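You operate a simulated robot arm through the tools that you are given. There is no shell and no other tool.

You are at the controls of a simulated robot arm. One attempt, no reset.

JOB
The strap is too tight: slacken it and tighten it again to the green.
Fine: yellow lever up, pull the black pin, work the orange lever, yellow lever shut; the black blocks stay.

It is judged by the outcome, as a careful person would: the job done as asked, and still so three seconds after it is handed in. It fails if anything else is knocked over, pushed out of place, dropped, spilled or broken.

ROBOT AND FRAMES
A 7-joint arm with a two-finger parallel gripper, fixed in place. Base frame: the origin is at the foot of the arm, x ahead of it, y to its left, z up. Units: m, degrees, N and s.
Its first joint turns from -166.0 to 166.0 degrees. Payload 1.57 kg.
The tool frame sits at the grasp point between the pads (the TCP): z along the fingers, y along the line on which they close. The tips reach 0.03 m beyond it. The gripper opens to 0.11 m. The fingers are 0.024 m wide and 0.012 m thick; the gripper's body (0.048 by 0.112 m) begins 0.078 m behind the TCP.
Orientation is that of the tool frame in the base frame, as a unit quaternion [w, x, y, z]. With the fingers straight down and closing along the base's y, the tool's x points along the base's -x, its y along +y and its z along -z.

CONTROLS
- The arm moves only by the tool play_rows. Its argument "series" is a list that holds one entry, the list of rows, each a list of 7 numbers: the shift along the tool's x, y, z in m, then the turn, a rotation vector about the tool's x, y, z in degrees, then the gripper command, from -1 (shut) to 1 (fully open), values between in proportion. In form: [[[dx, dy, dz, ax, ay, az, gripper], ...]]. A call has 1 to 20 rows; each row shifts and turns the commanded pose from where the row before left it, along the tool's axes as they then stand. A row lasts 0.2 s, in which the tool goes at most 0.05 m and 8.6 degrees; a call with a longer step from one row to the next is refused whole, and so is a gripper value outside its range. Where a pose cannot be reached the arm comes as near as it can. A force on the tool above 70 N (or 10 N above the force at the start of the call, whichever is more), or a blocked arm, ends the call early, and 0.2 s more pass. The fingers move at their own pace (about 0.108 m/s each) and stop on an object; they squeeze with about 42 N. The grip force told is the motor's: it shows also when the fingers shut on nothing. Time passes only in rows, and 0.2 s behind the last, so rows that do not move let the fingers close. The reply holds the time, the measured pose of the TCP, the force on the tool along the base axes, the opening and the grip force, in the units named above and with some noise, with the torque about the TCP (base axes, N m) and any sound that the robot's microphone picked up, and new pictures: "show" is both (left out), scene, wrist or none.
- Cameras (640 x 400 px; columns grow to the right, rows downward): "scene" is fixed at [0.0503, -0.4993, 1.4363]; the picture's right is [0.26, -0.97, 0.00], its down [-0.59, -0.16, -0.79] and it looks along [0.77, 0.21, -0.61] (base axes); focal length 374 px, centre (320, 200). "wrist" rides on the gripper at [0.07, 0.016, -0.141] in the tool frame; the picture's right is [-0.23, 0.97, 0.00], its down [-0.86, -0.20, -0.48] and it looks along [-0.47, -0.11, 0.88] (tool axes); focal length 222 px, centre (320, 200). There is no depth. A picture from a camera that has moved, and an enlarged one, comes with that camera's place and axes in the base frame and with its lens.
- slide_trunk(by): slides the trunk up (or, below 0, down) by that many m; the arm rides with it, the base frame stays. It gives what a move gives, with no picture.
- close_up(camera, box): a new picture of the part [left, top, right, bottom] of that camera's present view, enlarged. The clock stands still meanwhile.
- close_job(): hands the job in; it is judged then, once.

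Nothing tells you positions but the pictures and the camera data. Unless the task says otherwise, let go and move clear before handing in.

The tools are called after "Call:" as a command line: name --argument value ..., lists and objects as JSON in quotes. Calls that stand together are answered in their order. play_rows: Moves the arm, as the interface text tells. Its arguments: {"type":"object","properties":{"series":{"type":"array"},"show":{"type":"string","enum":["both","scene","wrist","none"]}},"required":["series"]} The other tools are called the same way: slide_trunk (by) slides the trunk up or down; close_up (camera, box) takes an enlarged picture of a part of a camera's view; close_job () hands the job in.

At the start:

```text
time_s: 0.0
tcp_pos: [0.3656, -0.3969, 1.1473]
tool_rot: [0.0, 0.0, 1.0, 0.0]
wrist_force: [0.5, 0.0, 0.7]
moment: [0.02, 0.02, -0.01]
width: 0.1099
gripper_force: 0.0
trunk travel left (down, up): [-0.425, 0.185]
```

scene: 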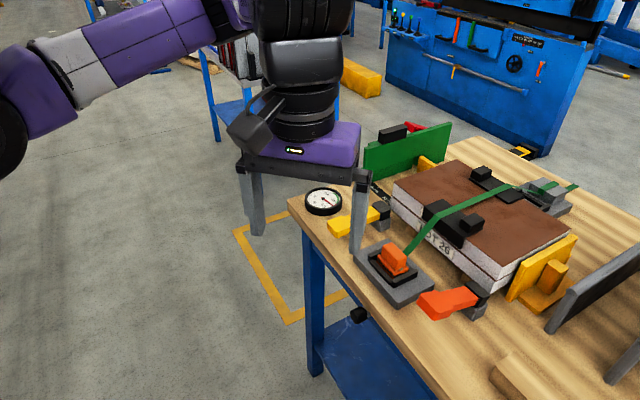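
wrist: 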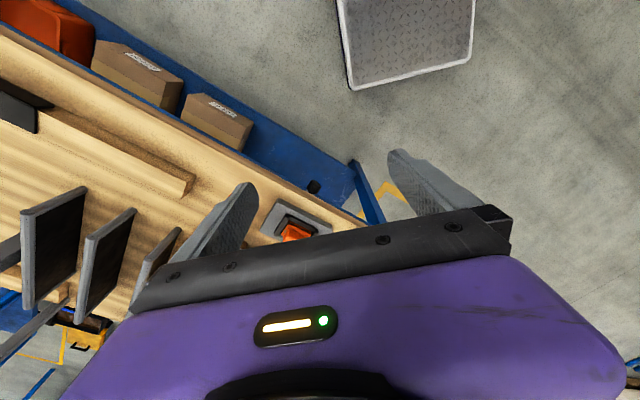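

I see a bench with a strapped stack of panels, a gauge, yellow levers, an orange lever, a black pin and black blocks. I will take enlarged pictures first to locate each one.

Call:
close_up --camera "scene" --box '[280, 120, 600, 320]'

Call:
close_up --camera "scene" --box '[290, 170, 450, 270]'

Call:
close_up --camera "scene" --box '[340, 220, 500, 320]'

Call:
close_up --camera "scene" --box '[440, 150, 600, 250]'

```text
2.00 times, centred on (440, 220) of scene
camera zoom: at [0.0503, -0.4993, 1.4363], right [0.26, -0.97, 0.0], down [-0.59, -0.16, -0.79], along [0.77, 0.21, -0.61], focal length 748 px, centre (80, 160)
```

zoom: 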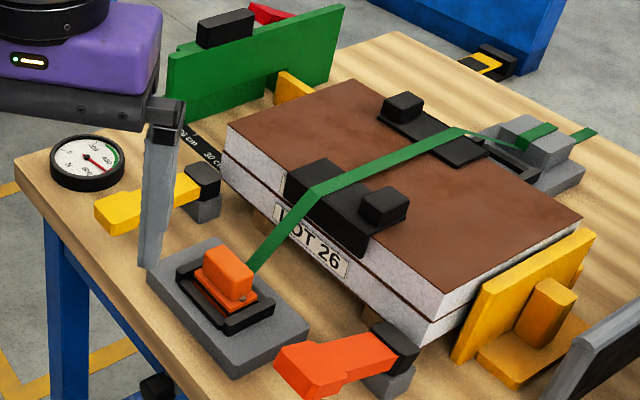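

```text
4.00 times, centred on (370, 220) of scene
camera zoom: at [0.0503, -0.4993, 1.4363], right [0.26, -0.97, 0.0], down [-0.59, -0.16, -0.79], along [0.77, 0.21, -0.61], focal length 1496 px, centre (120, 120)
```

zoom: 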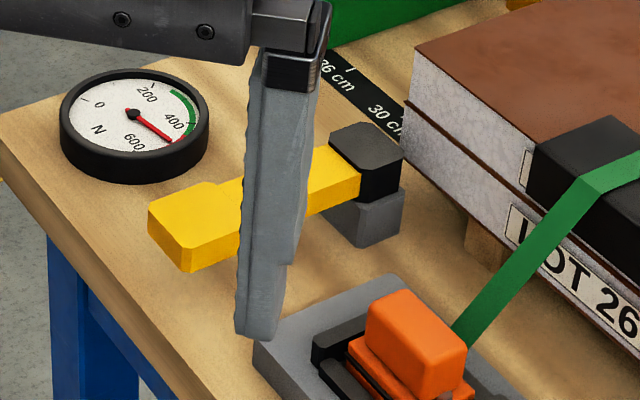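

```text
4.00 times, centred on (420, 270) of scene
camera zoom: at [0.0503, -0.4993, 1.4363], right [0.26, -0.97, 0.0], down [-0.59, -0.16, -0.79], along [0.77, 0.21, -0.61], focal length 1496 px, centre (-80, -80)
```

zoom: 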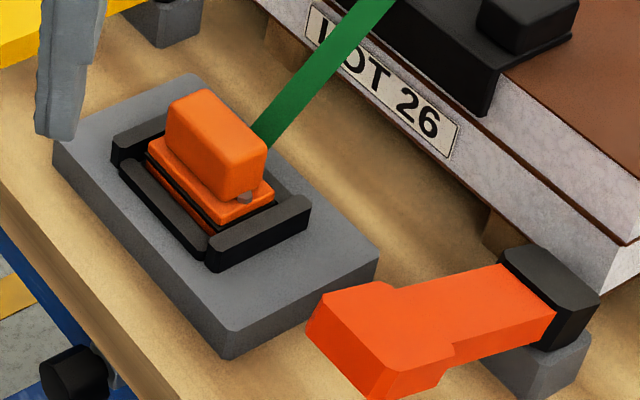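

```text
4.00 times, centred on (520, 200) of scene
camera zoom: at [0.0503, -0.4993, 1.4363], right [0.26, -0.97, 0.0], down [-0.59, -0.16, -0.79], along [0.77, 0.21, -0.61], focal length 1496 px, centre (-480, 200)
```

zoom: 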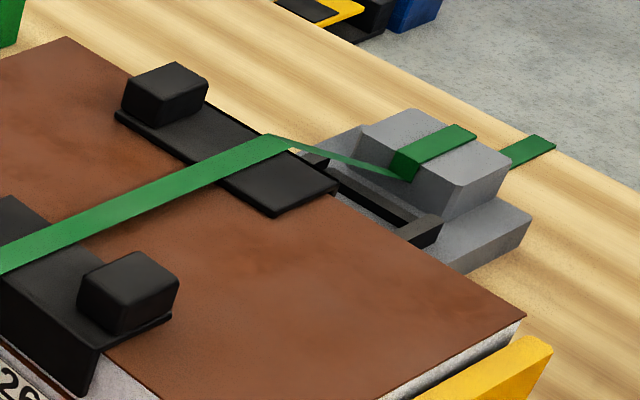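

The orange buckle appears to be near (0.60, -0.51, 0.87). I will bring the gripper above the fixture, staying high, so the wrist camera can see it.

Call:
play_rows --series '[[[-0.035, -0.015, 0, 0, 0, 0, 1], [-0.035, -0.015, 0, 0, 0, 0, 1], [-0.035, -0.015, 0, 0, 0, 0, 1], [-0.035, -0.015, 0, 0, 0, 0, 1], [-0.035, -0.015, 0, 0, 0, 0, 1], [-0.035, -0.015, 0, 0, 0, 0, 1]]]' --show "both"

```text
time_s: 1.4
tcp_pos: [0.5759, -0.4864, 1.148]
tool_rot: [0.001, 0.0, 1.0, 0.0]
wrist_force: [0.2, 0.3, -0.4]
moment: [-0.03, -0.03, -0.02]
width: 0.1099
gripper_force: 0.1
trunk travel left (down, up): [-0.425, 0.185]
camera wrist: at [0.5073, -0.4705, 1.2892], right [0.23, 0.97, 0.0], down [0.86, -0.2, 0.48], along [0.47, -0.11, -0.88], focal length 222 px, centre (320, 200)
```

scene: 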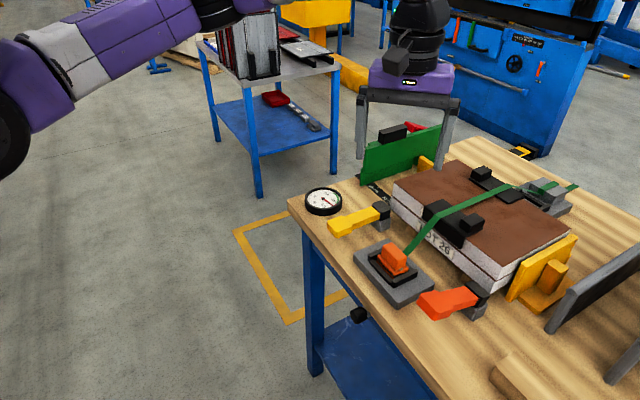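
wrist: 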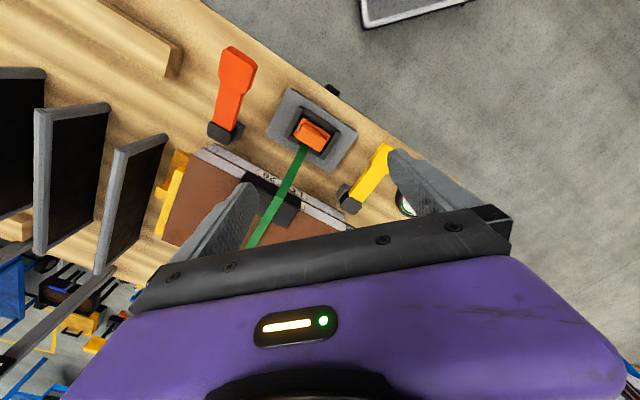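

The tool is over the bench. I will enlarge the wrist and scene views now to study the mechanism.

Call:
close_up --camera "wrist" --box '[240, 60, 400, 160]'

Call:
close_up --camera "wrist" --box '[180, 30, 440, 240]'

Call:
close_up --camera "scene" --box '[290, 170, 410, 245]'

Call:
close_up --camera "scene" --box '[350, 230, 446, 290]'

Call:
close_up --camera "scene" --box '[350, 110, 478, 190]'

Call:
close_up --camera "scene" --box '[330, 290, 394, 330]'

```text
4.00 times, centred on (320, 110) of wrist
camera zoom: at [0.5073, -0.4705, 1.2892], right [0.23, 0.97, 0.0], down [0.86, -0.2, 0.48], along [0.47, -0.11, -0.88], focal length 888 px, centre (320, 560)
```

zoom: 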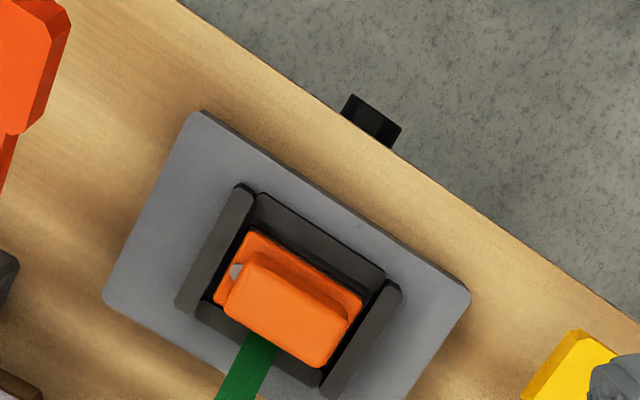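

```text
1.90 times, centred on (310, 135) of wrist
camera zoom: at [0.5073, -0.4705, 1.2892], right [0.23, 0.97, 0.0], down [0.86, -0.2, 0.48], along [0.47, -0.11, -0.88], focal length 423 px, centre (339, 324)
```

zoom: 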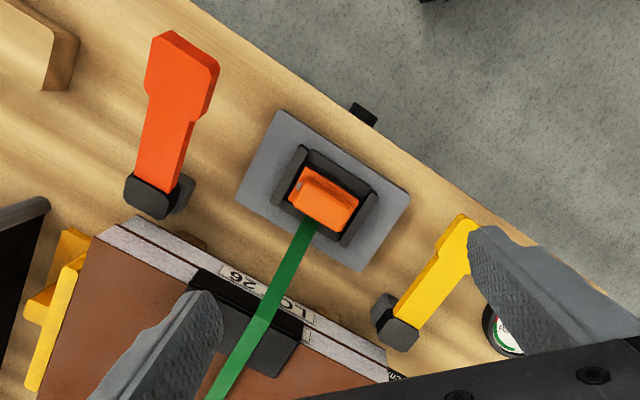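

```text
5.33 times, centred on (350, 208) of scene
camera zoom: at [0.0503, -0.4993, 1.4363], right [0.26, -0.97, 0.0], down [-0.59, -0.16, -0.79], along [0.77, 0.21, -0.61], focal length 1994 px, centre (160, 160)
```

zoom: 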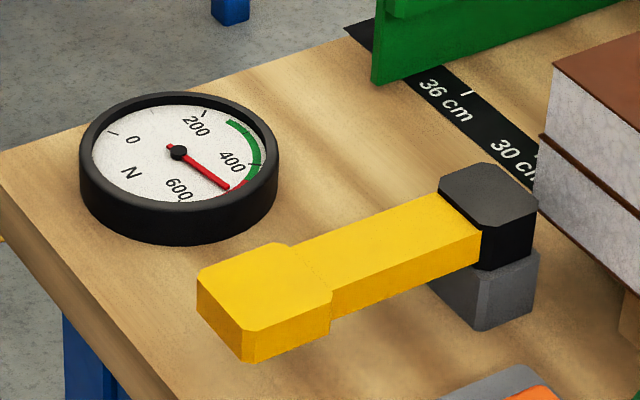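

```text
6.67 times, centred on (398, 260) of scene
camera zoom: at [0.0503, -0.4993, 1.4363], right [0.26, -0.97, 0.0], down [-0.59, -0.16, -0.79], along [0.77, 0.21, -0.61], focal length 2492 px, centre (-200, -200)
```

zoom: 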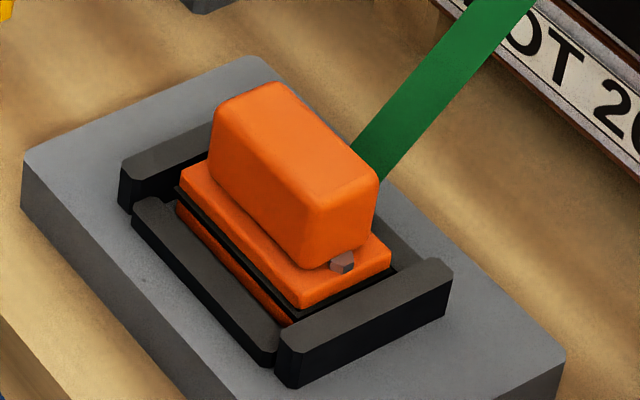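

```text
5.00 times, centred on (414, 150) of scene
camera zoom: at [0.0503, -0.4993, 1.4363], right [0.26, -0.97, 0.0], down [-0.59, -0.16, -0.79], along [0.77, 0.21, -0.61], focal length 1869 px, centre (-150, 450)
```

zoom: 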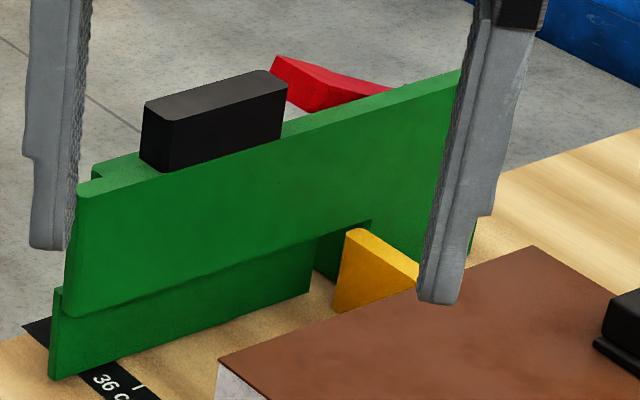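

```text
10.00 times, centred on (362, 310) of scene
camera zoom: at [0.0503, -0.4993, 1.4363], right [0.26, -0.97, 0.0], down [-0.59, -0.16, -0.79], along [0.77, 0.21, -0.61], focal length 3739 px, centre (-100, -900)
```

zoom: 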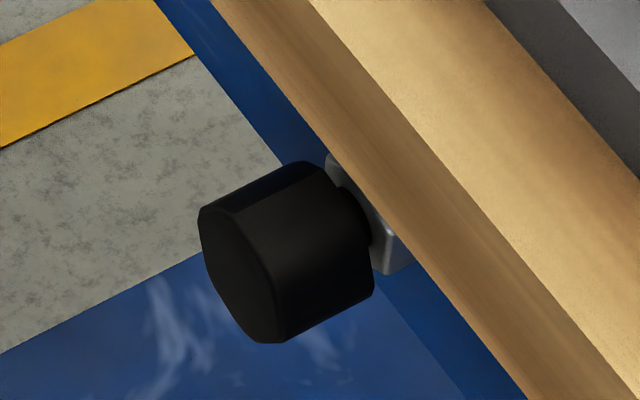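

The pin looks to be a knob under the bench edge at (0.534, -0.450, 0.766). The fixture is turned 45 degrees, with the yellow and red-orange levers on either side of the buckle. I will yaw the tool to match the fixture and look closer.

Call:
play_rows --series '[[[0, 0, 0, 0, 0, 7.5, 1], [0, 0, 0, 0, 0, 7.5, 1], [0, 0, 0, 0, 0, 7.5, 1], [0, 0, 0, 0, 0, 7.5, 1], [0, 0, 0, 0, 0, 7.5, 1], [0, 0, 0, 0, 0, 7.5, 1], [0.017, -0.002, 0.02, 0, 0, 0, 1], [0.017, -0.002, 0.02, 0, 0, 0, 1], [0.017, -0.002, 0.02, 0, 0, 0, 1]]]' --show "both"

```text
time_s: 3.4
tcp_pos: [0.5361, -0.4571, 1.0886]
tool_rot: [0.0, 0.383, 0.924, 0.0]
wrist_force: [-1.2, 0.2, -0.7]
moment: [-0.02, -0.04, -0.03]
width: 0.1102
gripper_force: 0.0
trunk travel left (down, up): [-0.425, 0.185]
camera wrist: at [0.4989, -0.3952, 1.2302], right [0.85, 0.53, 0.0], down [0.46, -0.75, 0.48], along [0.25, -0.41, -0.88], focal length 222 px, centre (320, 200)
```

scene: 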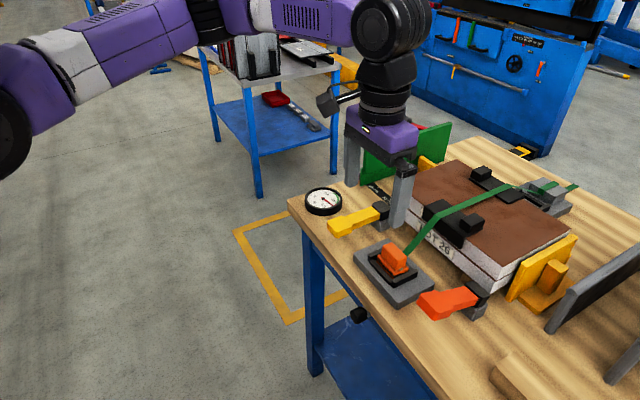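
wrist: 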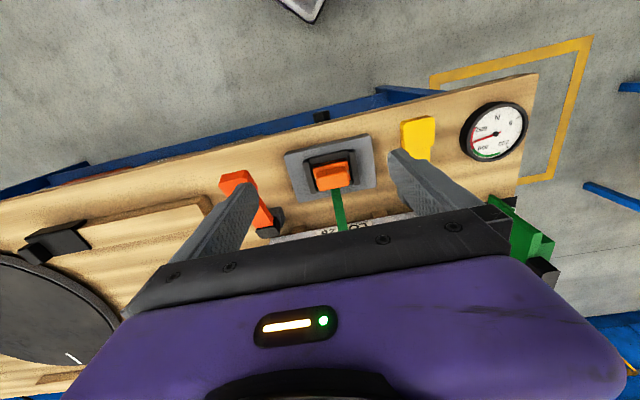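

The tool is aligned with the fixture. I will zoom in on the buckle, both levers and the gauge.

Call:
close_up --camera "wrist" --box '[270, 100, 398, 200]'

Call:
close_up --camera "wrist" --box '[380, 80, 540, 180]'

Call:
close_up --camera "wrist" --box '[200, 150, 328, 250]'

Call:
close_up --camera "wrist" --box '[0, 150, 240, 350]'

```text
4.00 times, centred on (334, 150) of wrist
camera zoom: at [0.4989, -0.3952, 1.2302], right [0.85, 0.53, 0.0], down [0.46, -0.75, 0.48], along [0.25, -0.41, -0.88], focal length 888 px, centre (264, 400)
```

zoom: 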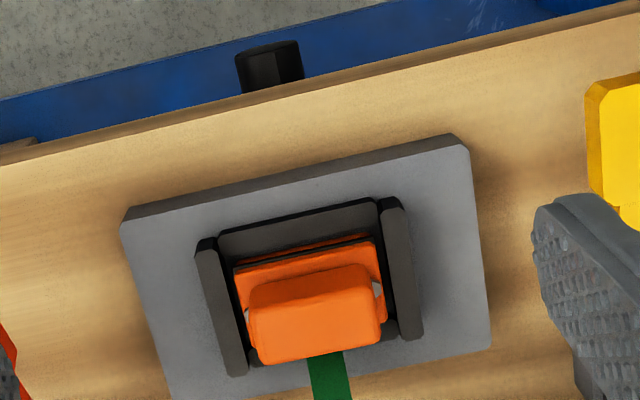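

```text
4.00 times, centred on (460, 130) of wrist
camera zoom: at [0.4989, -0.3952, 1.2302], right [0.85, 0.53, 0.0], down [0.46, -0.75, 0.48], along [0.25, -0.41, -0.88], focal length 888 px, centre (-240, 480)
```

zoom: 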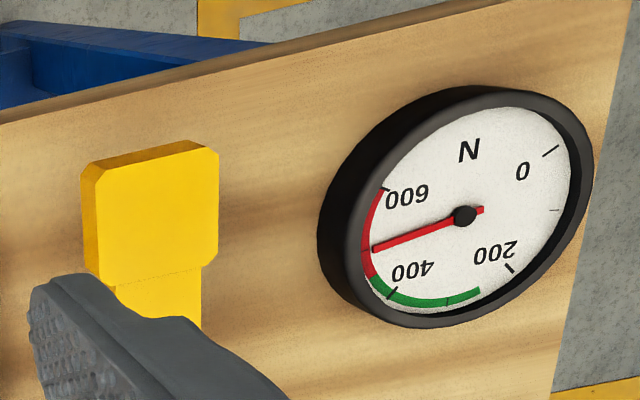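

```text
4.00 times, centred on (264, 200) of wrist
camera zoom: at [0.4989, -0.3952, 1.2302], right [0.85, 0.53, 0.0], down [0.46, -0.75, 0.48], along [0.25, -0.41, -0.88], focal length 888 px, centre (544, 200)
```

zoom: 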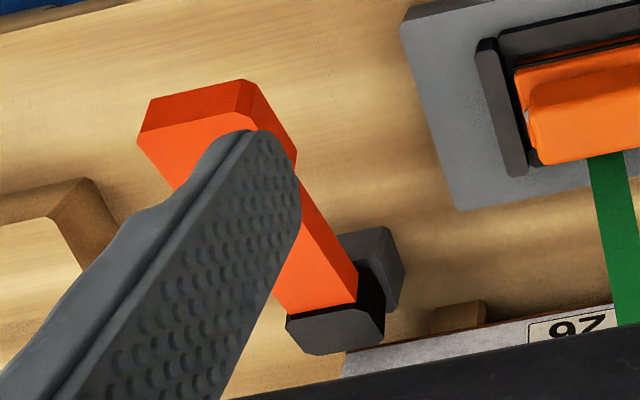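

```text
2.00 times, centred on (120, 250) of wrist
camera zoom: at [0.4989, -0.3952, 1.2302], right [0.85, 0.53, 0.0], down [0.46, -0.75, 0.48], along [0.25, -0.41, -0.88], focal length 444 px, centre (720, 100)
```

zoom: 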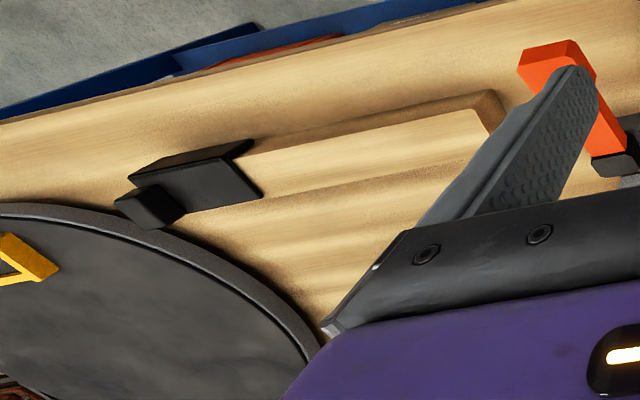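

The yellow handle is flat at about (0.659, -0.380, 0.888), pointing out towards the bench edge from a hub by the stack. I will move above it with the fingers partly open and check alignment before going down.

Call:
play_rows --series '[[[-0.008, 0.035, 0, 0, 0, 0, 0.45], [-0.008, 0.035, 0, 0, 0, 0, 0.45], [-0.008, 0.035, 0, 0, 0, 0, 0.45], [-0.008, 0.036, 0, 0, 0, 0, 0.45], [0, 0, 0.03, 0, 0, 0, 0.45], [0, 0, 0.03, 0, 0, 0, 0.45], [0, 0, 0.03, 0, 0, 0, 0.45]]]' --show "both"

```text
time_s: 5.0
tcp_pos: [0.6576, -0.3785, 0.9967]
tool_rot: [0.001, 0.383, 0.924, 0.001]
wrist_force: [-0.9, 0.3, 0.4]
moment: [0.0, 0.0, -0.01]
width: 0.0799
gripper_force: 0.0
trunk travel left (down, up): [-0.425, 0.185]
camera wrist: at [0.6205, -0.3178, 1.1382], right [0.85, 0.53, 0.0], down [0.46, -0.75, 0.48], along [0.25, -0.41, -0.88], focal length 222 px, centre (320, 200)
```

scene: 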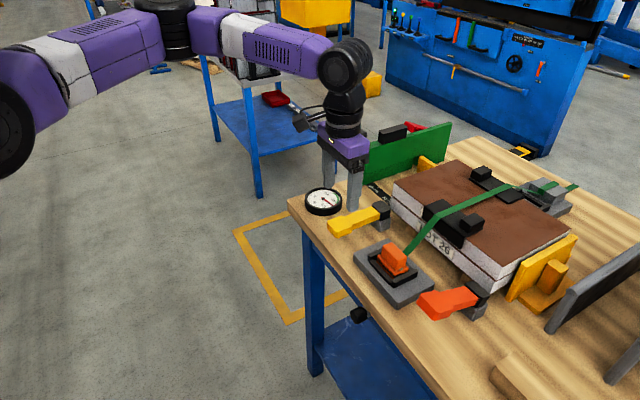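
wrist: 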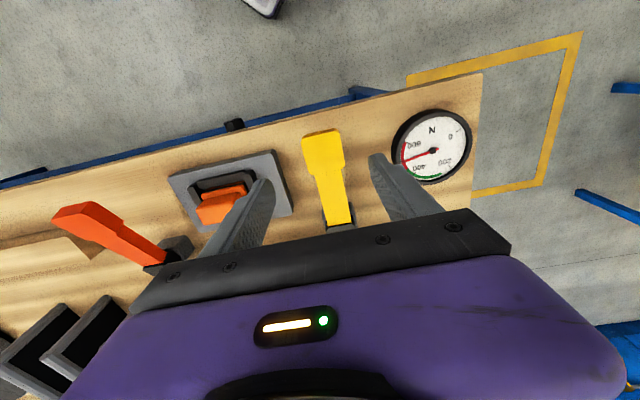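

The handle's centre lines up under the fingers, about 3 mm off sideways. I will go down around it and close the gripper.

Call:
play_rows --series '[[[0, 0.003, 0.036, 0, 0, 0, 0.45], [0, 0, 0.036, 0, 0, 0, 0.45], [0, 0, 0.035, 0, 0, 0, 0.45], [0, 0, 0, 0, 0, 0, 0.45]]]' --show "both"

```text
time_s: 6.0
tcp_pos: [0.6585, -0.3761, 0.8892]
tool_rot: [0.0, 0.382, 0.924, 0.0]
wrist_force: [0.1, 0.3, -0.3]
moment: [0.01, 0.01, 0.02]
width: 0.0797
gripper_force: 0.0
trunk travel left (down, up): [-0.425, 0.185]
camera wrist: at [0.6212, -0.315, 1.0317], right [0.85, 0.53, 0.0], down [0.46, -0.75, 0.48], along [0.25, -0.41, -0.88], focal length 222 px, centre (320, 200)
```

scene: 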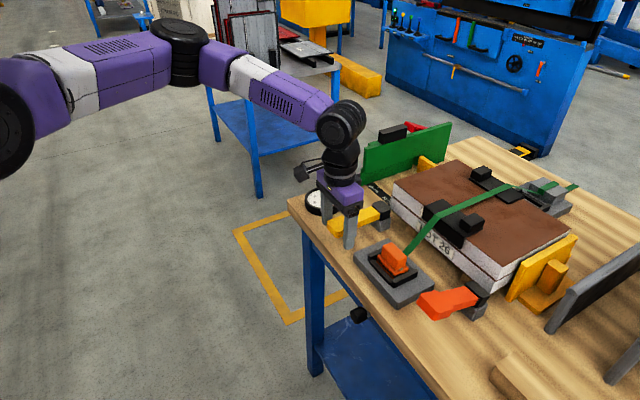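
wrist: 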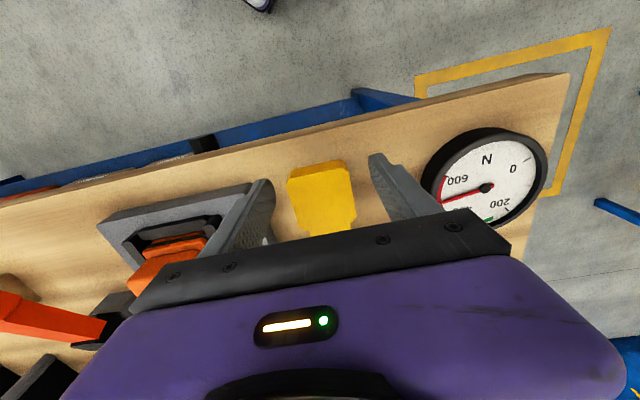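

The handle sits between the fingers. I will close on it.

Call:
play_rows --series '[[[0, 0, 0, 0, 0, 0, -1], [0, 0, 0, 0, 0, 0, -1], [0, 0, 0, 0, 0, 0, -1]]]' --show "wrist"

Call:
close_up --camera "scene" --box '[290, 170, 418, 250]'

```text
time_s: 6.8
tcp_pos: [0.6593, -0.3764, 0.8896]
tool_rot: [0.001, 0.382, 0.924, 0.001]
wrist_force: [3.3, 2.0, -2.3]
moment: [0.37, -0.04, -0.14]
width: 0.0439
gripper_force: 44.9
trunk travel left (down, up): [-0.425, 0.185]
camera wrist: at [0.6215, -0.3148, 1.0319], right [0.85, 0.53, 0.0], down [0.46, -0.75, 0.48], along [0.25, -0.41, -0.88], focal length 222 px, centre (320, 200)
```

wrist: 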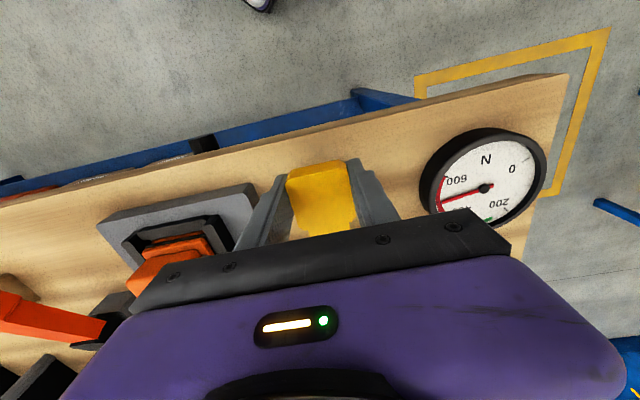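

```text
5.00 times, centred on (354, 210) of scene
camera zoom: at [0.0503, -0.4993, 1.4363], right [0.26, -0.97, 0.0], down [-0.59, -0.16, -0.79], along [0.77, 0.21, -0.61], focal length 1869 px, centre (150, 150)
```

zoom: 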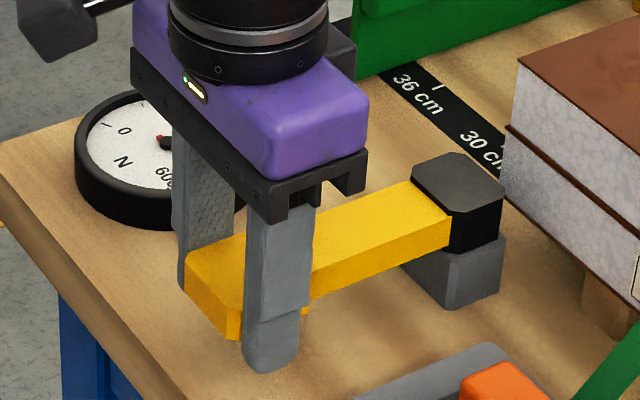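

The handle is gripped, 44 mm wide. I will lift it a little way along its arc and watch the forces.

Call:
play_rows --series '[[[-0.0005, 0, -0.0095, 0, 0, 0, -1], [-0.001, 0, -0.0095, 0, 0, 0, -1], [-0.002, 0, -0.009, 0, 0, 0, -1]]]' --show "wrist"

Call:
close_up --camera "scene" --box '[290, 170, 418, 250]'

```text
time_s: 7.6
tcp_pos: [0.6602, -0.3768, 0.9179]
tool_rot: [-0.002, 0.383, 0.924, 0.0]
wrist_force: [-3.6, -0.2, -13.2]
moment: [1.19, 0.91, 0.2]
width: 0.0439
gripper_force: 44.9
trunk travel left (down, up): [-0.425, 0.185]
camera wrist: at [0.624, -0.3167, 1.0593], right [0.85, 0.53, 0.0], down [0.46, -0.75, 0.48], along [0.25, -0.41, -0.88], focal length 222 px, centre (320, 200)
```

wrist: 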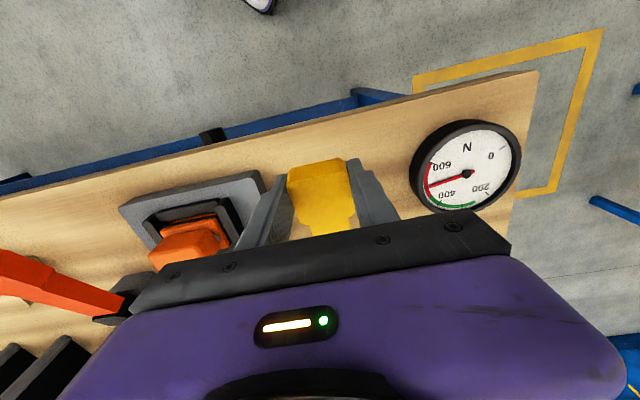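

```text
5.00 times, centred on (354, 210) of scene
camera zoom: at [0.0503, -0.4993, 1.4363], right [0.26, -0.97, 0.0], down [-0.59, -0.16, -0.79], along [0.77, 0.21, -0.61], focal length 1869 px, centre (150, 150)
```

zoom: 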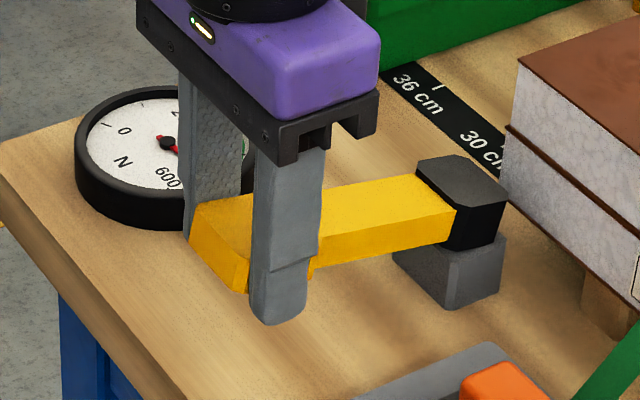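

The lever came up about 15 degrees with moderate force and its hub is turning with it. I will continue the arc, tilting the tool slightly along with it.

Call:
play_rows --series '[[[-0.0028, 0, -0.0157, 0, 3.75, 0, -1], [-0.0069, 0, -0.0177, 0, 3.75, 0, -1], [-0.0088, 0, -0.0169, 0, 3.75, 0, -1]]]' --show "wrist"

Call:
close_up --camera "scene" --box '[290, 150, 450, 250]'

```text
time_s: 8.4
tcp_pos: [0.6755, -0.3922, 0.9643]
tool_rot: [-0.094, 0.381, 0.919, 0.038]
wrist_force: [-23.1, 5.4, -35.7]
moment: [-0.02, -0.31, 0.61]
width: 0.044
gripper_force: 45.1
trunk travel left (down, up): [-0.425, 0.185]
camera wrist: at [0.6592, -0.352, 1.1168], right [0.85, 0.53, -0.05], down [0.52, -0.8, 0.3], along [0.12, -0.28, -0.95], focal length 222 px, centre (320, 200)
```

wrist: 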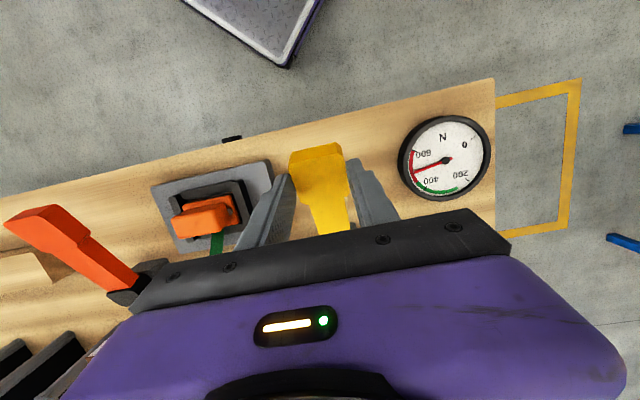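

```text
4.00 times, centred on (370, 200) of scene
camera zoom: at [0.0503, -0.4993, 1.4363], right [0.26, -0.97, 0.0], down [-0.59, -0.16, -0.79], along [0.77, 0.21, -0.61], focal length 1496 px, centre (120, 200)
```

zoom: 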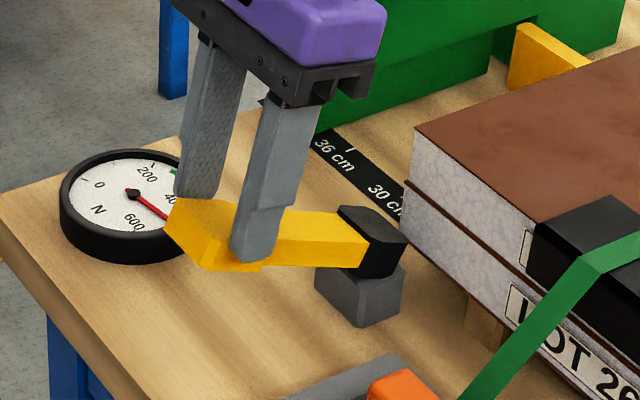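

The lever is at about 38 degrees and resists with roughly 40 N. I will continue in smaller steps and watch for a stop or an over-centre.

Call:
play_rows --series '[[[-0.0049, 0, -0.0083, 0, 2, 0, -1], [0, 0, 0, 0, 0, 0, -1]]]' --show "wrist"

Call:
close_up --camera "scene" --box '[290, 150, 450, 250]'

```text
time_s: 9.0
tcp_pos: [0.6833, -0.3978, 0.9754]
tool_rot: [-0.105, 0.38, 0.918, 0.044]
wrist_force: [0.2, -0.1, -0.4]
moment: [0.0, 0.02, -0.01]
width: 0.0
gripper_force: 21.6
trunk travel left (down, up): [-0.425, 0.185]
camera wrist: at [0.6702, -0.3607, 1.1295], right [0.84, 0.53, -0.05], down [0.53, -0.81, 0.27], along [0.1, -0.26, -0.96], focal length 222 px, centre (320, 200)
```

wrist: 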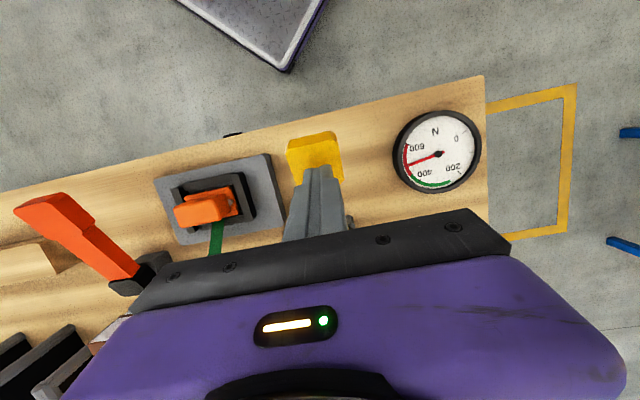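

```text
4.00 times, centred on (370, 200) of scene
camera zoom: at [0.0503, -0.4993, 1.4363], right [0.26, -0.97, 0.0], down [-0.59, -0.16, -0.79], along [0.77, 0.21, -0.61], focal length 1496 px, centre (120, 200)
```

zoom: 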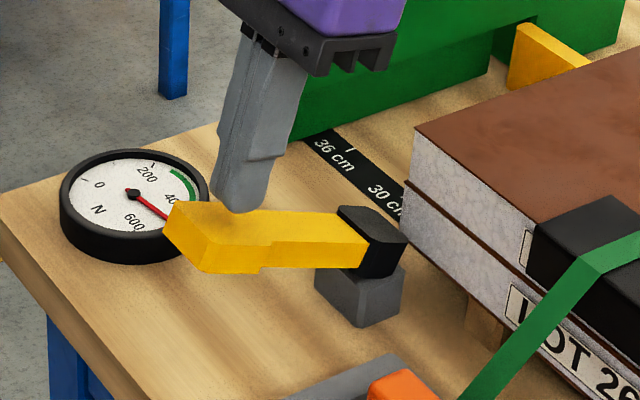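

The fingers slipped off the handle and the lever stayed partly raised. I will open the gripper, back off a little and measure the lever's angle.

Call:
play_rows --series '[[[0, 0, -0.03, 0, 0, 0, -1], [0, 0, -0.03, 0, -4, 0, 0.45], [0, 0, 0, 0, -4.65, 0, 0.45], [0, 0, 0, 0, -4.6, 0, 0.45]]]' --show "wrist"

Call:
close_up --camera "scene" --box '[320, 190, 400, 240]'

Call:
close_up --camera "wrist" --box '[260, 100, 420, 200]'

```text
time_s: 10.0
tcp_pos: [0.6932, -0.4086, 1.0333]
tool_rot: [0.001, 0.383, 0.924, -0.001]
wrist_force: [-0.9, 0.4, 0.1]
moment: [-0.02, -0.03, -0.01]
width: 0.0796
gripper_force: 0.0
trunk travel left (down, up): [-0.425, 0.185]
camera wrist: at [0.6555, -0.3461, 1.1752], right [0.85, 0.53, 0.0], down [0.46, -0.75, 0.48], along [0.25, -0.41, -0.88], focal length 222 px, centre (320, 200)
```

wrist: 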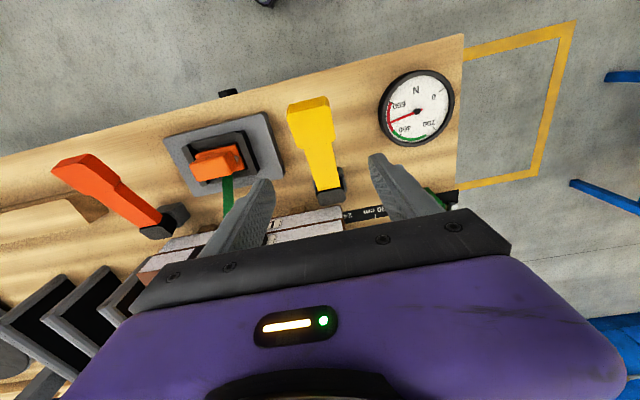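

```text
8.00 times, centred on (360, 215) of scene
camera zoom: at [0.0503, -0.4993, 1.4363], right [0.26, -0.97, 0.0], down [-0.59, -0.16, -0.79], along [0.77, 0.21, -0.61], focal length 2991 px, centre (0, 80)
```

zoom: 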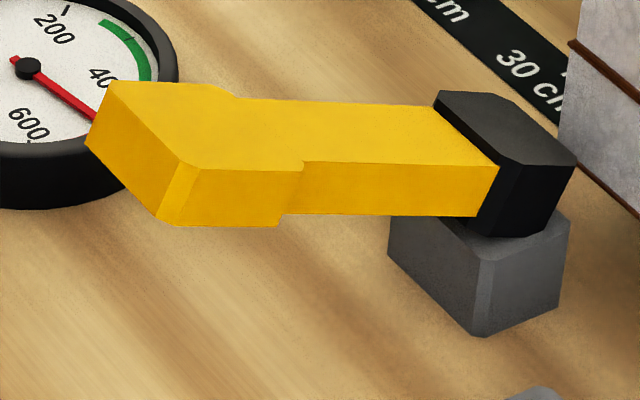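

```text
4.00 times, centred on (340, 150) of wrist
camera zoom: at [0.6555, -0.3461, 1.1752], right [0.85, 0.53, 0.0], down [0.46, -0.75, 0.48], along [0.25, -0.41, -0.88], focal length 888 px, centre (240, 400)
```

zoom: 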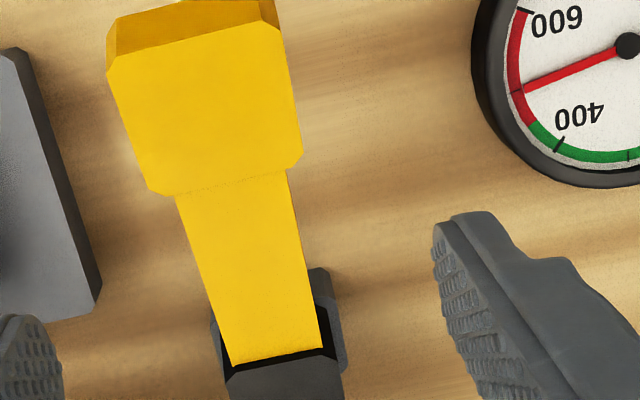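

The lever is only at about 25 degrees, because the fingers slid along the handle at about 40 N. I will instead push it up from underneath with closed fingers tilted inward, so I am moving outside and tilting.

Call:
play_rows --series '[[[0.043, 0, 0, 0, 0, 0, -1], [0.043, 0, 0, 0, 0, 0, -1], [0.043, 0, 0, 0, 0, 0, -1], [0, 0, 0, 0, -8.4, 0, -1], [0, 0, 0, 0, -8.4, 0, -1], [0, 0, 0, 0, -8.4, 0, -1], [0, 0, 0, 0, -8.4, 0, -1], [0, 0, 0, 0, -8.4, 0, -1], [0, 0, 0, 0, -8, 0, -1]]]' --show "both"

```text
time_s: 12.0
tcp_pos: [0.6203, -0.3392, 1.0268]
tool_rot: [0.391, 0.346, 0.838, -0.162]
wrist_force: [-0.2, 0.3, 1.1]
moment: [0.01, 0.01, 0.03]
width: 0.0001
gripper_force: 21.4
out of reach, approached as far as the arm can: row 8, 9
trunk travel left (down, up): [-0.425, 0.185]
camera wrist: at [0.5248, -0.2185, 1.0647], right [0.79, 0.59, 0.17], down [-0.01, -0.27, 0.96], along [0.61, -0.76, -0.21], focal length 222 px, centre (320, 200)
```

scene: 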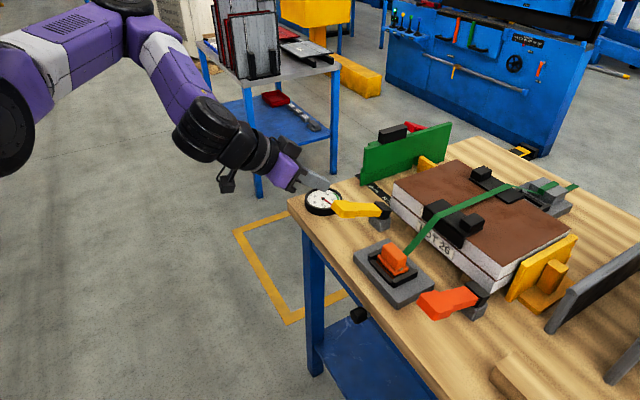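
wrist: 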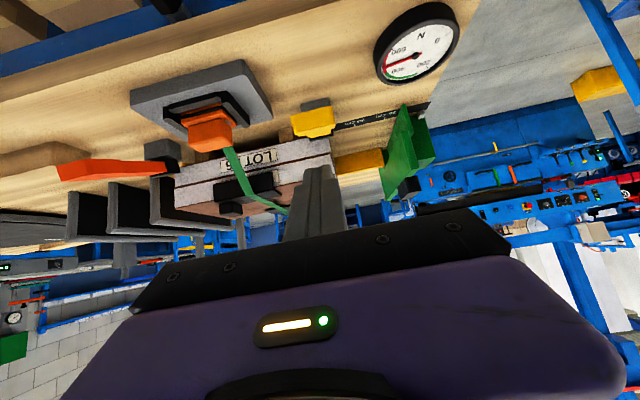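

The tilt nearly reached target at about -47 degrees. I will lower beside the handle, outside of it, then check the geometry.

Call:
play_rows --series '[[[0.0306, 0, 0.0208, 0, 0, 0, -1], [0.0306, 0, 0.0208, 0, 0, 0, -1], [0.0306, 0, 0.0208, 0, 0, 0, -1]]]' --show "both"

Call:
close_up --camera "scene" --box '[270, 150, 430, 250]'

```text
time_s: 12.8
tcp_pos: [0.6244, -0.3341, 0.9717]
tool_rot: [0.391, 0.347, 0.837, -0.162]
wrist_force: [-0.2, -0.3, -0.3]
moment: [-0.02, -0.01, -0.01]
width: 0.0
gripper_force: 21.7
out of reach, approached as far as the arm can: row 2, 3
trunk travel left (down, up): [-0.425, 0.185]
camera wrist: at [0.5283, -0.2124, 1.0101], right [0.79, 0.59, 0.17], down [-0.01, -0.27, 0.96], along [0.61, -0.76, -0.21], focal length 222 px, centre (320, 200)
```

scene: 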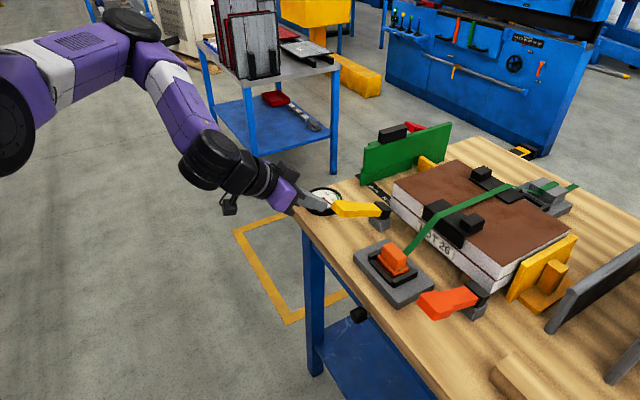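
wrist: 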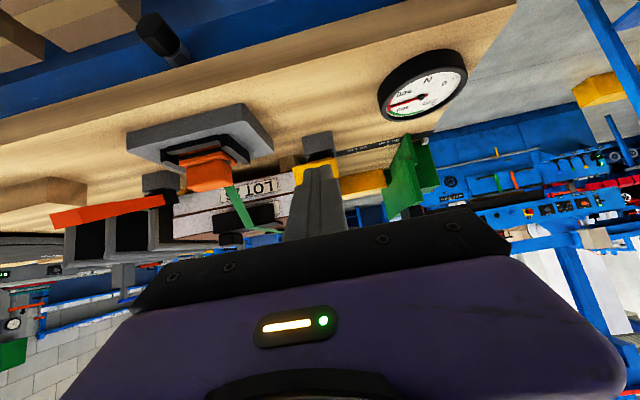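

```text
4.00 times, centred on (350, 200) of scene
camera zoom: at [0.0503, -0.4993, 1.4363], right [0.26, -0.97, 0.0], down [-0.59, -0.16, -0.79], along [0.77, 0.21, -0.61], focal length 1496 px, centre (200, 200)
```

zoom: 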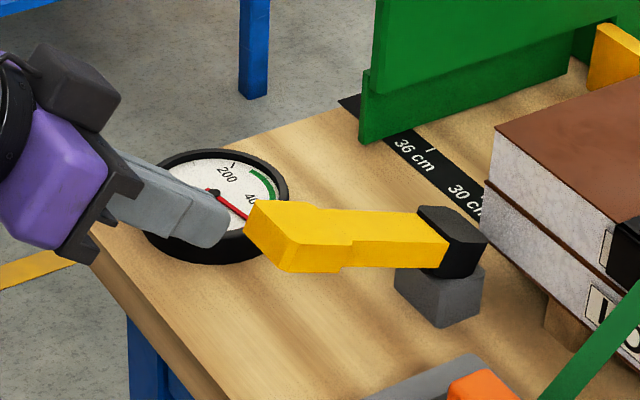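

The arm cannot go lower at this tilt, so I will lower the trunk by 7.5 cm to bring the fingertips below the handle's underside.

Call:
slide_trunk --by -0.075

Call:
close_up --camera "scene" --box '[270, 150, 430, 250]'

```text
time_s: 13.9
tcp_pos: [0.6246, -0.3317, 0.8973]
tool_rot: [0.39, 0.347, 0.837, -0.162]
wrist_force: [0.2, 0.3, -0.1]
moment: [-0.03, 0.01, 0.01]
width: 0.0
gripper_force: 21.7
trunk travel left (down, up): [-0.35, 0.26]
```

```text
4.00 times, centred on (350, 200) of scene
camera zoom: at [0.0503, -0.4993, 1.4363], right [0.26, -0.97, 0.0], down [-0.59, -0.16, -0.79], along [0.77, 0.21, -0.61], focal length 1496 px, centre (200, 200)
```

zoom: 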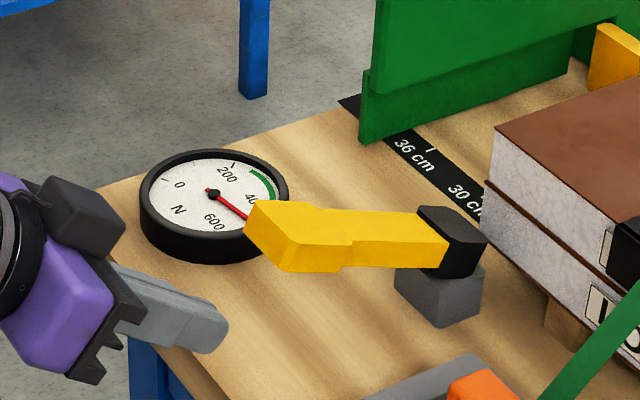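

The fingertips are now below the handle. I will move inward under it, then lift gently.

Call:
play_rows --series '[[[-0.011, -0.0025, 0.013, 0, 0, 0, -1], [-0.011, -0.0025, 0.013, 0, 0, 0, -1]]]' --show "wrist"

Call:
close_up --camera "scene" --box '[270, 150, 430, 250]'

```text
time_s: 14.5
tcp_pos: [0.6445, -0.3618, 0.8971]
tool_rot: [0.39, 0.347, 0.837, -0.162]
wrist_force: [-0.7, 1.0, 0.4]
moment: [0.01, -0.04, 0.0]
width: 0.0002
gripper_force: 21.3
trunk travel left (down, up): [-0.35, 0.26]
camera wrist: at [0.5483, -0.2406, 0.9352], right [0.79, 0.59, 0.17], down [-0.01, -0.27, 0.96], along [0.61, -0.76, -0.21], focal length 222 px, centre (320, 200)
```

wrist: 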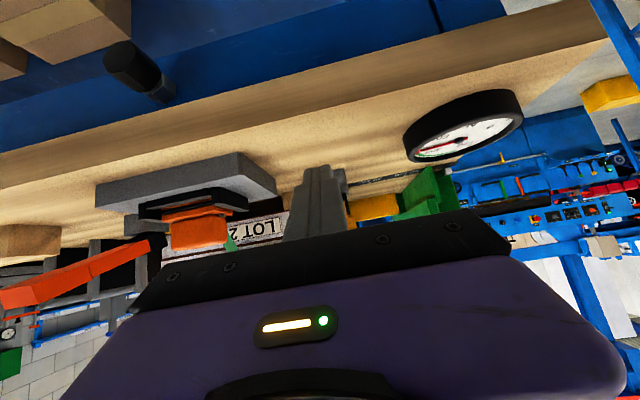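

```text
4.00 times, centred on (350, 200) of scene
camera zoom: at [0.0503, -0.4993, 1.4363], right [0.26, -0.97, 0.0], down [-0.59, -0.16, -0.79], along [0.77, 0.21, -0.61], focal length 1496 px, centre (200, 200)
```

zoom: 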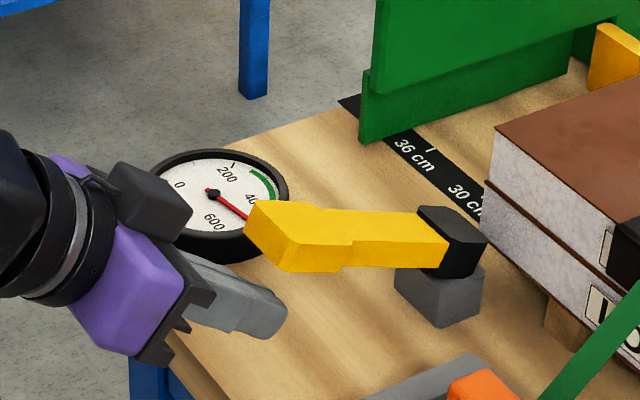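

The finger is under the handle. I will lift in small steps and read the force.

Call:
play_rows --series '[[[-0.00766, 0, -0.00643, 0, 0, 0, -1], [-0.00766, 0, -0.00643, 0, 0, 0, -1], [-0.00766, 0, -0.00643, 0, 0, 0, -1], [-0.00766, 0, -0.00643, 0, 0, 0, -1]]]' --show "none"

Call:
close_up --camera "scene" --box '[270, 150, 430, 250]'

```text
time_s: 15.5
tcp_pos: [0.6429, -0.3569, 0.9309]
tool_rot: [0.383, 0.348, 0.841, -0.16]
wrist_force: [-12.5, 8.3, -40.6]
moment: [0.63, 0.33, 0.13]
width: 0.0001
gripper_force: 21.6
trunk travel left (down, up): [-0.35, 0.26]
```

```text
4.00 times, centred on (350, 200) of scene
camera zoom: at [0.0503, -0.4993, 1.4363], right [0.26, -0.97, 0.0], down [-0.59, -0.16, -0.79], along [0.77, 0.21, -0.61], focal length 1496 px, centre (200, 200)
```

zoom: 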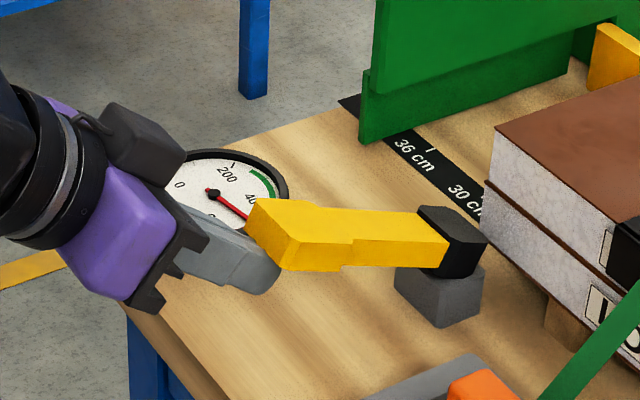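

I have 40 N upward on the handle and the lever is not visibly moving, so 25 degrees may be its stop. I will push slightly more, within limits, to tell a stop from a stiff detent.

Call:
play_rows --series '[[[-0.0031, 0, -0.0026, 0, 0, 0, -1], [-0.0023, 0, -0.0019, 0, 0, 0, -1]]]' --show "none"

Call:
close_up --camera "scene" --box '[320, 190, 400, 240]'

```text
time_s: 16.2
tcp_pos: [0.6403, -0.3542, 0.9339]
tool_rot: [0.377, 0.349, 0.844, -0.155]
wrist_force: [-5.2, 3.7, -5.7]
moment: [0.17, 0.06, 0.15]
width: 0.0001
gripper_force: 21.2
trunk travel left (down, up): [-0.35, 0.26]
stopped in row 2: the force on the tool passed its limit at 71 N (the readings are from after the stop); the commanded pose is now the measured one
```

```text
8.00 times, centred on (360, 215) of scene
camera zoom: at [0.0503, -0.4993, 1.4363], right [0.26, -0.97, 0.0], down [-0.59, -0.16, -0.79], along [0.77, 0.21, -0.61], focal length 2991 px, centre (0, 80)
```

zoom: 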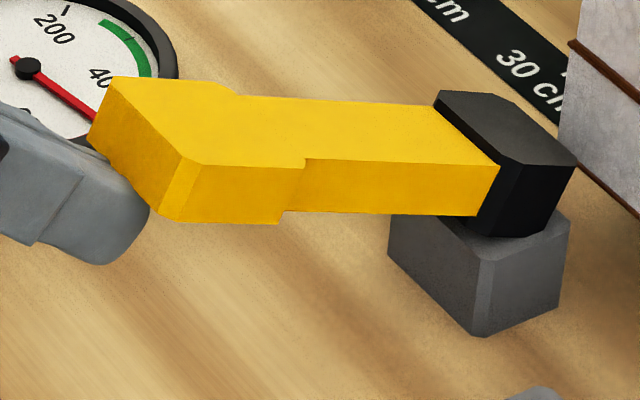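

The push stopped at 71 N and the lever moved only slightly. I will lower the finger clear of it and see whether the lever stays or springs back.

Call:
play_rows --series '[[[0.0077, 0, 0.0064, 0, 0, 0, -1], [0.0077, 0, 0.0064, 0, 0, 0, -1], [0.0077, 0, 0.0064, 0, 0, 0, -1]]]' --show "wrist"

Call:
close_up --camera "scene" --box '[320, 190, 400, 240]'

```text
time_s: 17.0
tcp_pos: [0.6391, -0.3552, 0.9051]
tool_rot: [0.378, 0.349, 0.843, -0.156]
wrist_force: [-0.3, 0.2, -0.5]
moment: [-0.01, -0.01, 0.0]
width: 0.0
gripper_force: 21.2
trunk travel left (down, up): [-0.35, 0.26]
camera wrist: at [0.544, -0.2353, 0.9472], right [0.8, 0.58, 0.17], down [0.01, -0.29, 0.96], along [0.61, -0.76, -0.24], focal length 222 px, centre (320, 200)
```

wrist: 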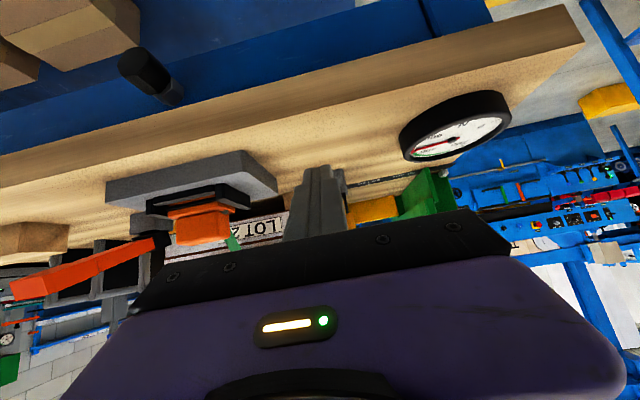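

```text
8.00 times, centred on (360, 215) of scene
camera zoom: at [0.0503, -0.4993, 1.4363], right [0.26, -0.97, 0.0], down [-0.59, -0.16, -0.79], along [0.77, 0.21, -0.61], focal length 2991 px, centre (0, 80)
```

zoom: 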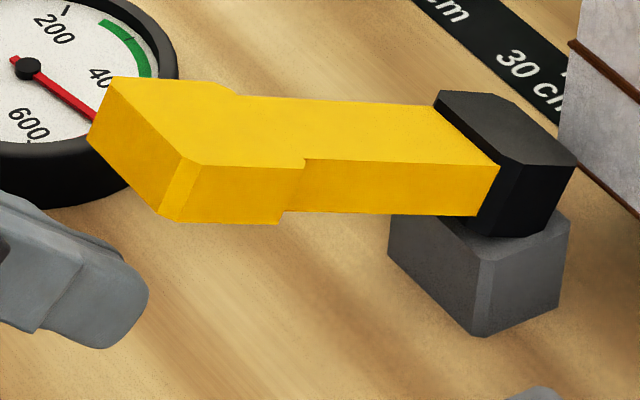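

The lever holds where it was left, so friction keeps it there. I will push again from below in fine steps, staying under the limit, to see how it yields.

Call:
play_rows --series '[[[-0.009, 0, -0.0079, 0, 0, 0, -1], [-0.009, 0, -0.0079, 0, 0, 0, -1], [-0.003, 0, -0.0026, 0, 0, 0, -1], [-0.0015, 0, -0.0013, 0, 0, 0, -1], [-0.0015, 0, -0.0013, 0, 0, 0, -1], [-0.0008, 0, -0.0007, 0, 0, 0, -1]]]' --show "none"

Call:
close_up --camera "scene" --box '[320, 190, 400, 240]'

```text
time_s: 18.4
tcp_pos: [0.6394, -0.3526, 0.9363]
tool_rot: [0.376, 0.349, 0.844, -0.155]
wrist_force: [-4.3, 3.5, -16.8]
moment: [0.27, 0.28, 0.05]
width: 0.0001
gripper_force: 22.1
trunk travel left (down, up): [-0.35, 0.26]
```

```text
8.00 times, centred on (360, 215) of scene
camera zoom: at [0.0503, -0.4993, 1.4363], right [0.26, -0.97, 0.0], down [-0.59, -0.16, -0.79], along [0.77, 0.21, -0.61], focal length 2991 px, centre (0, 80)
```

zoom: 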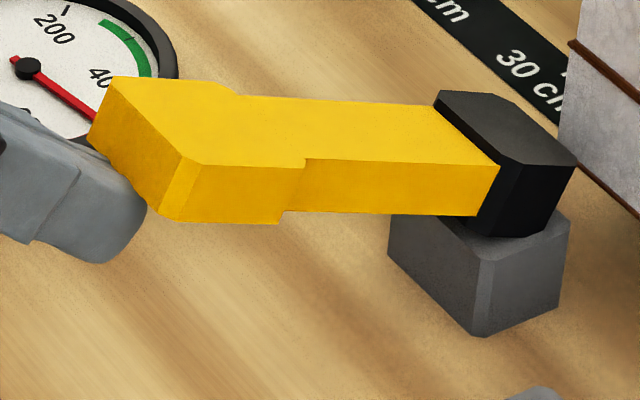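

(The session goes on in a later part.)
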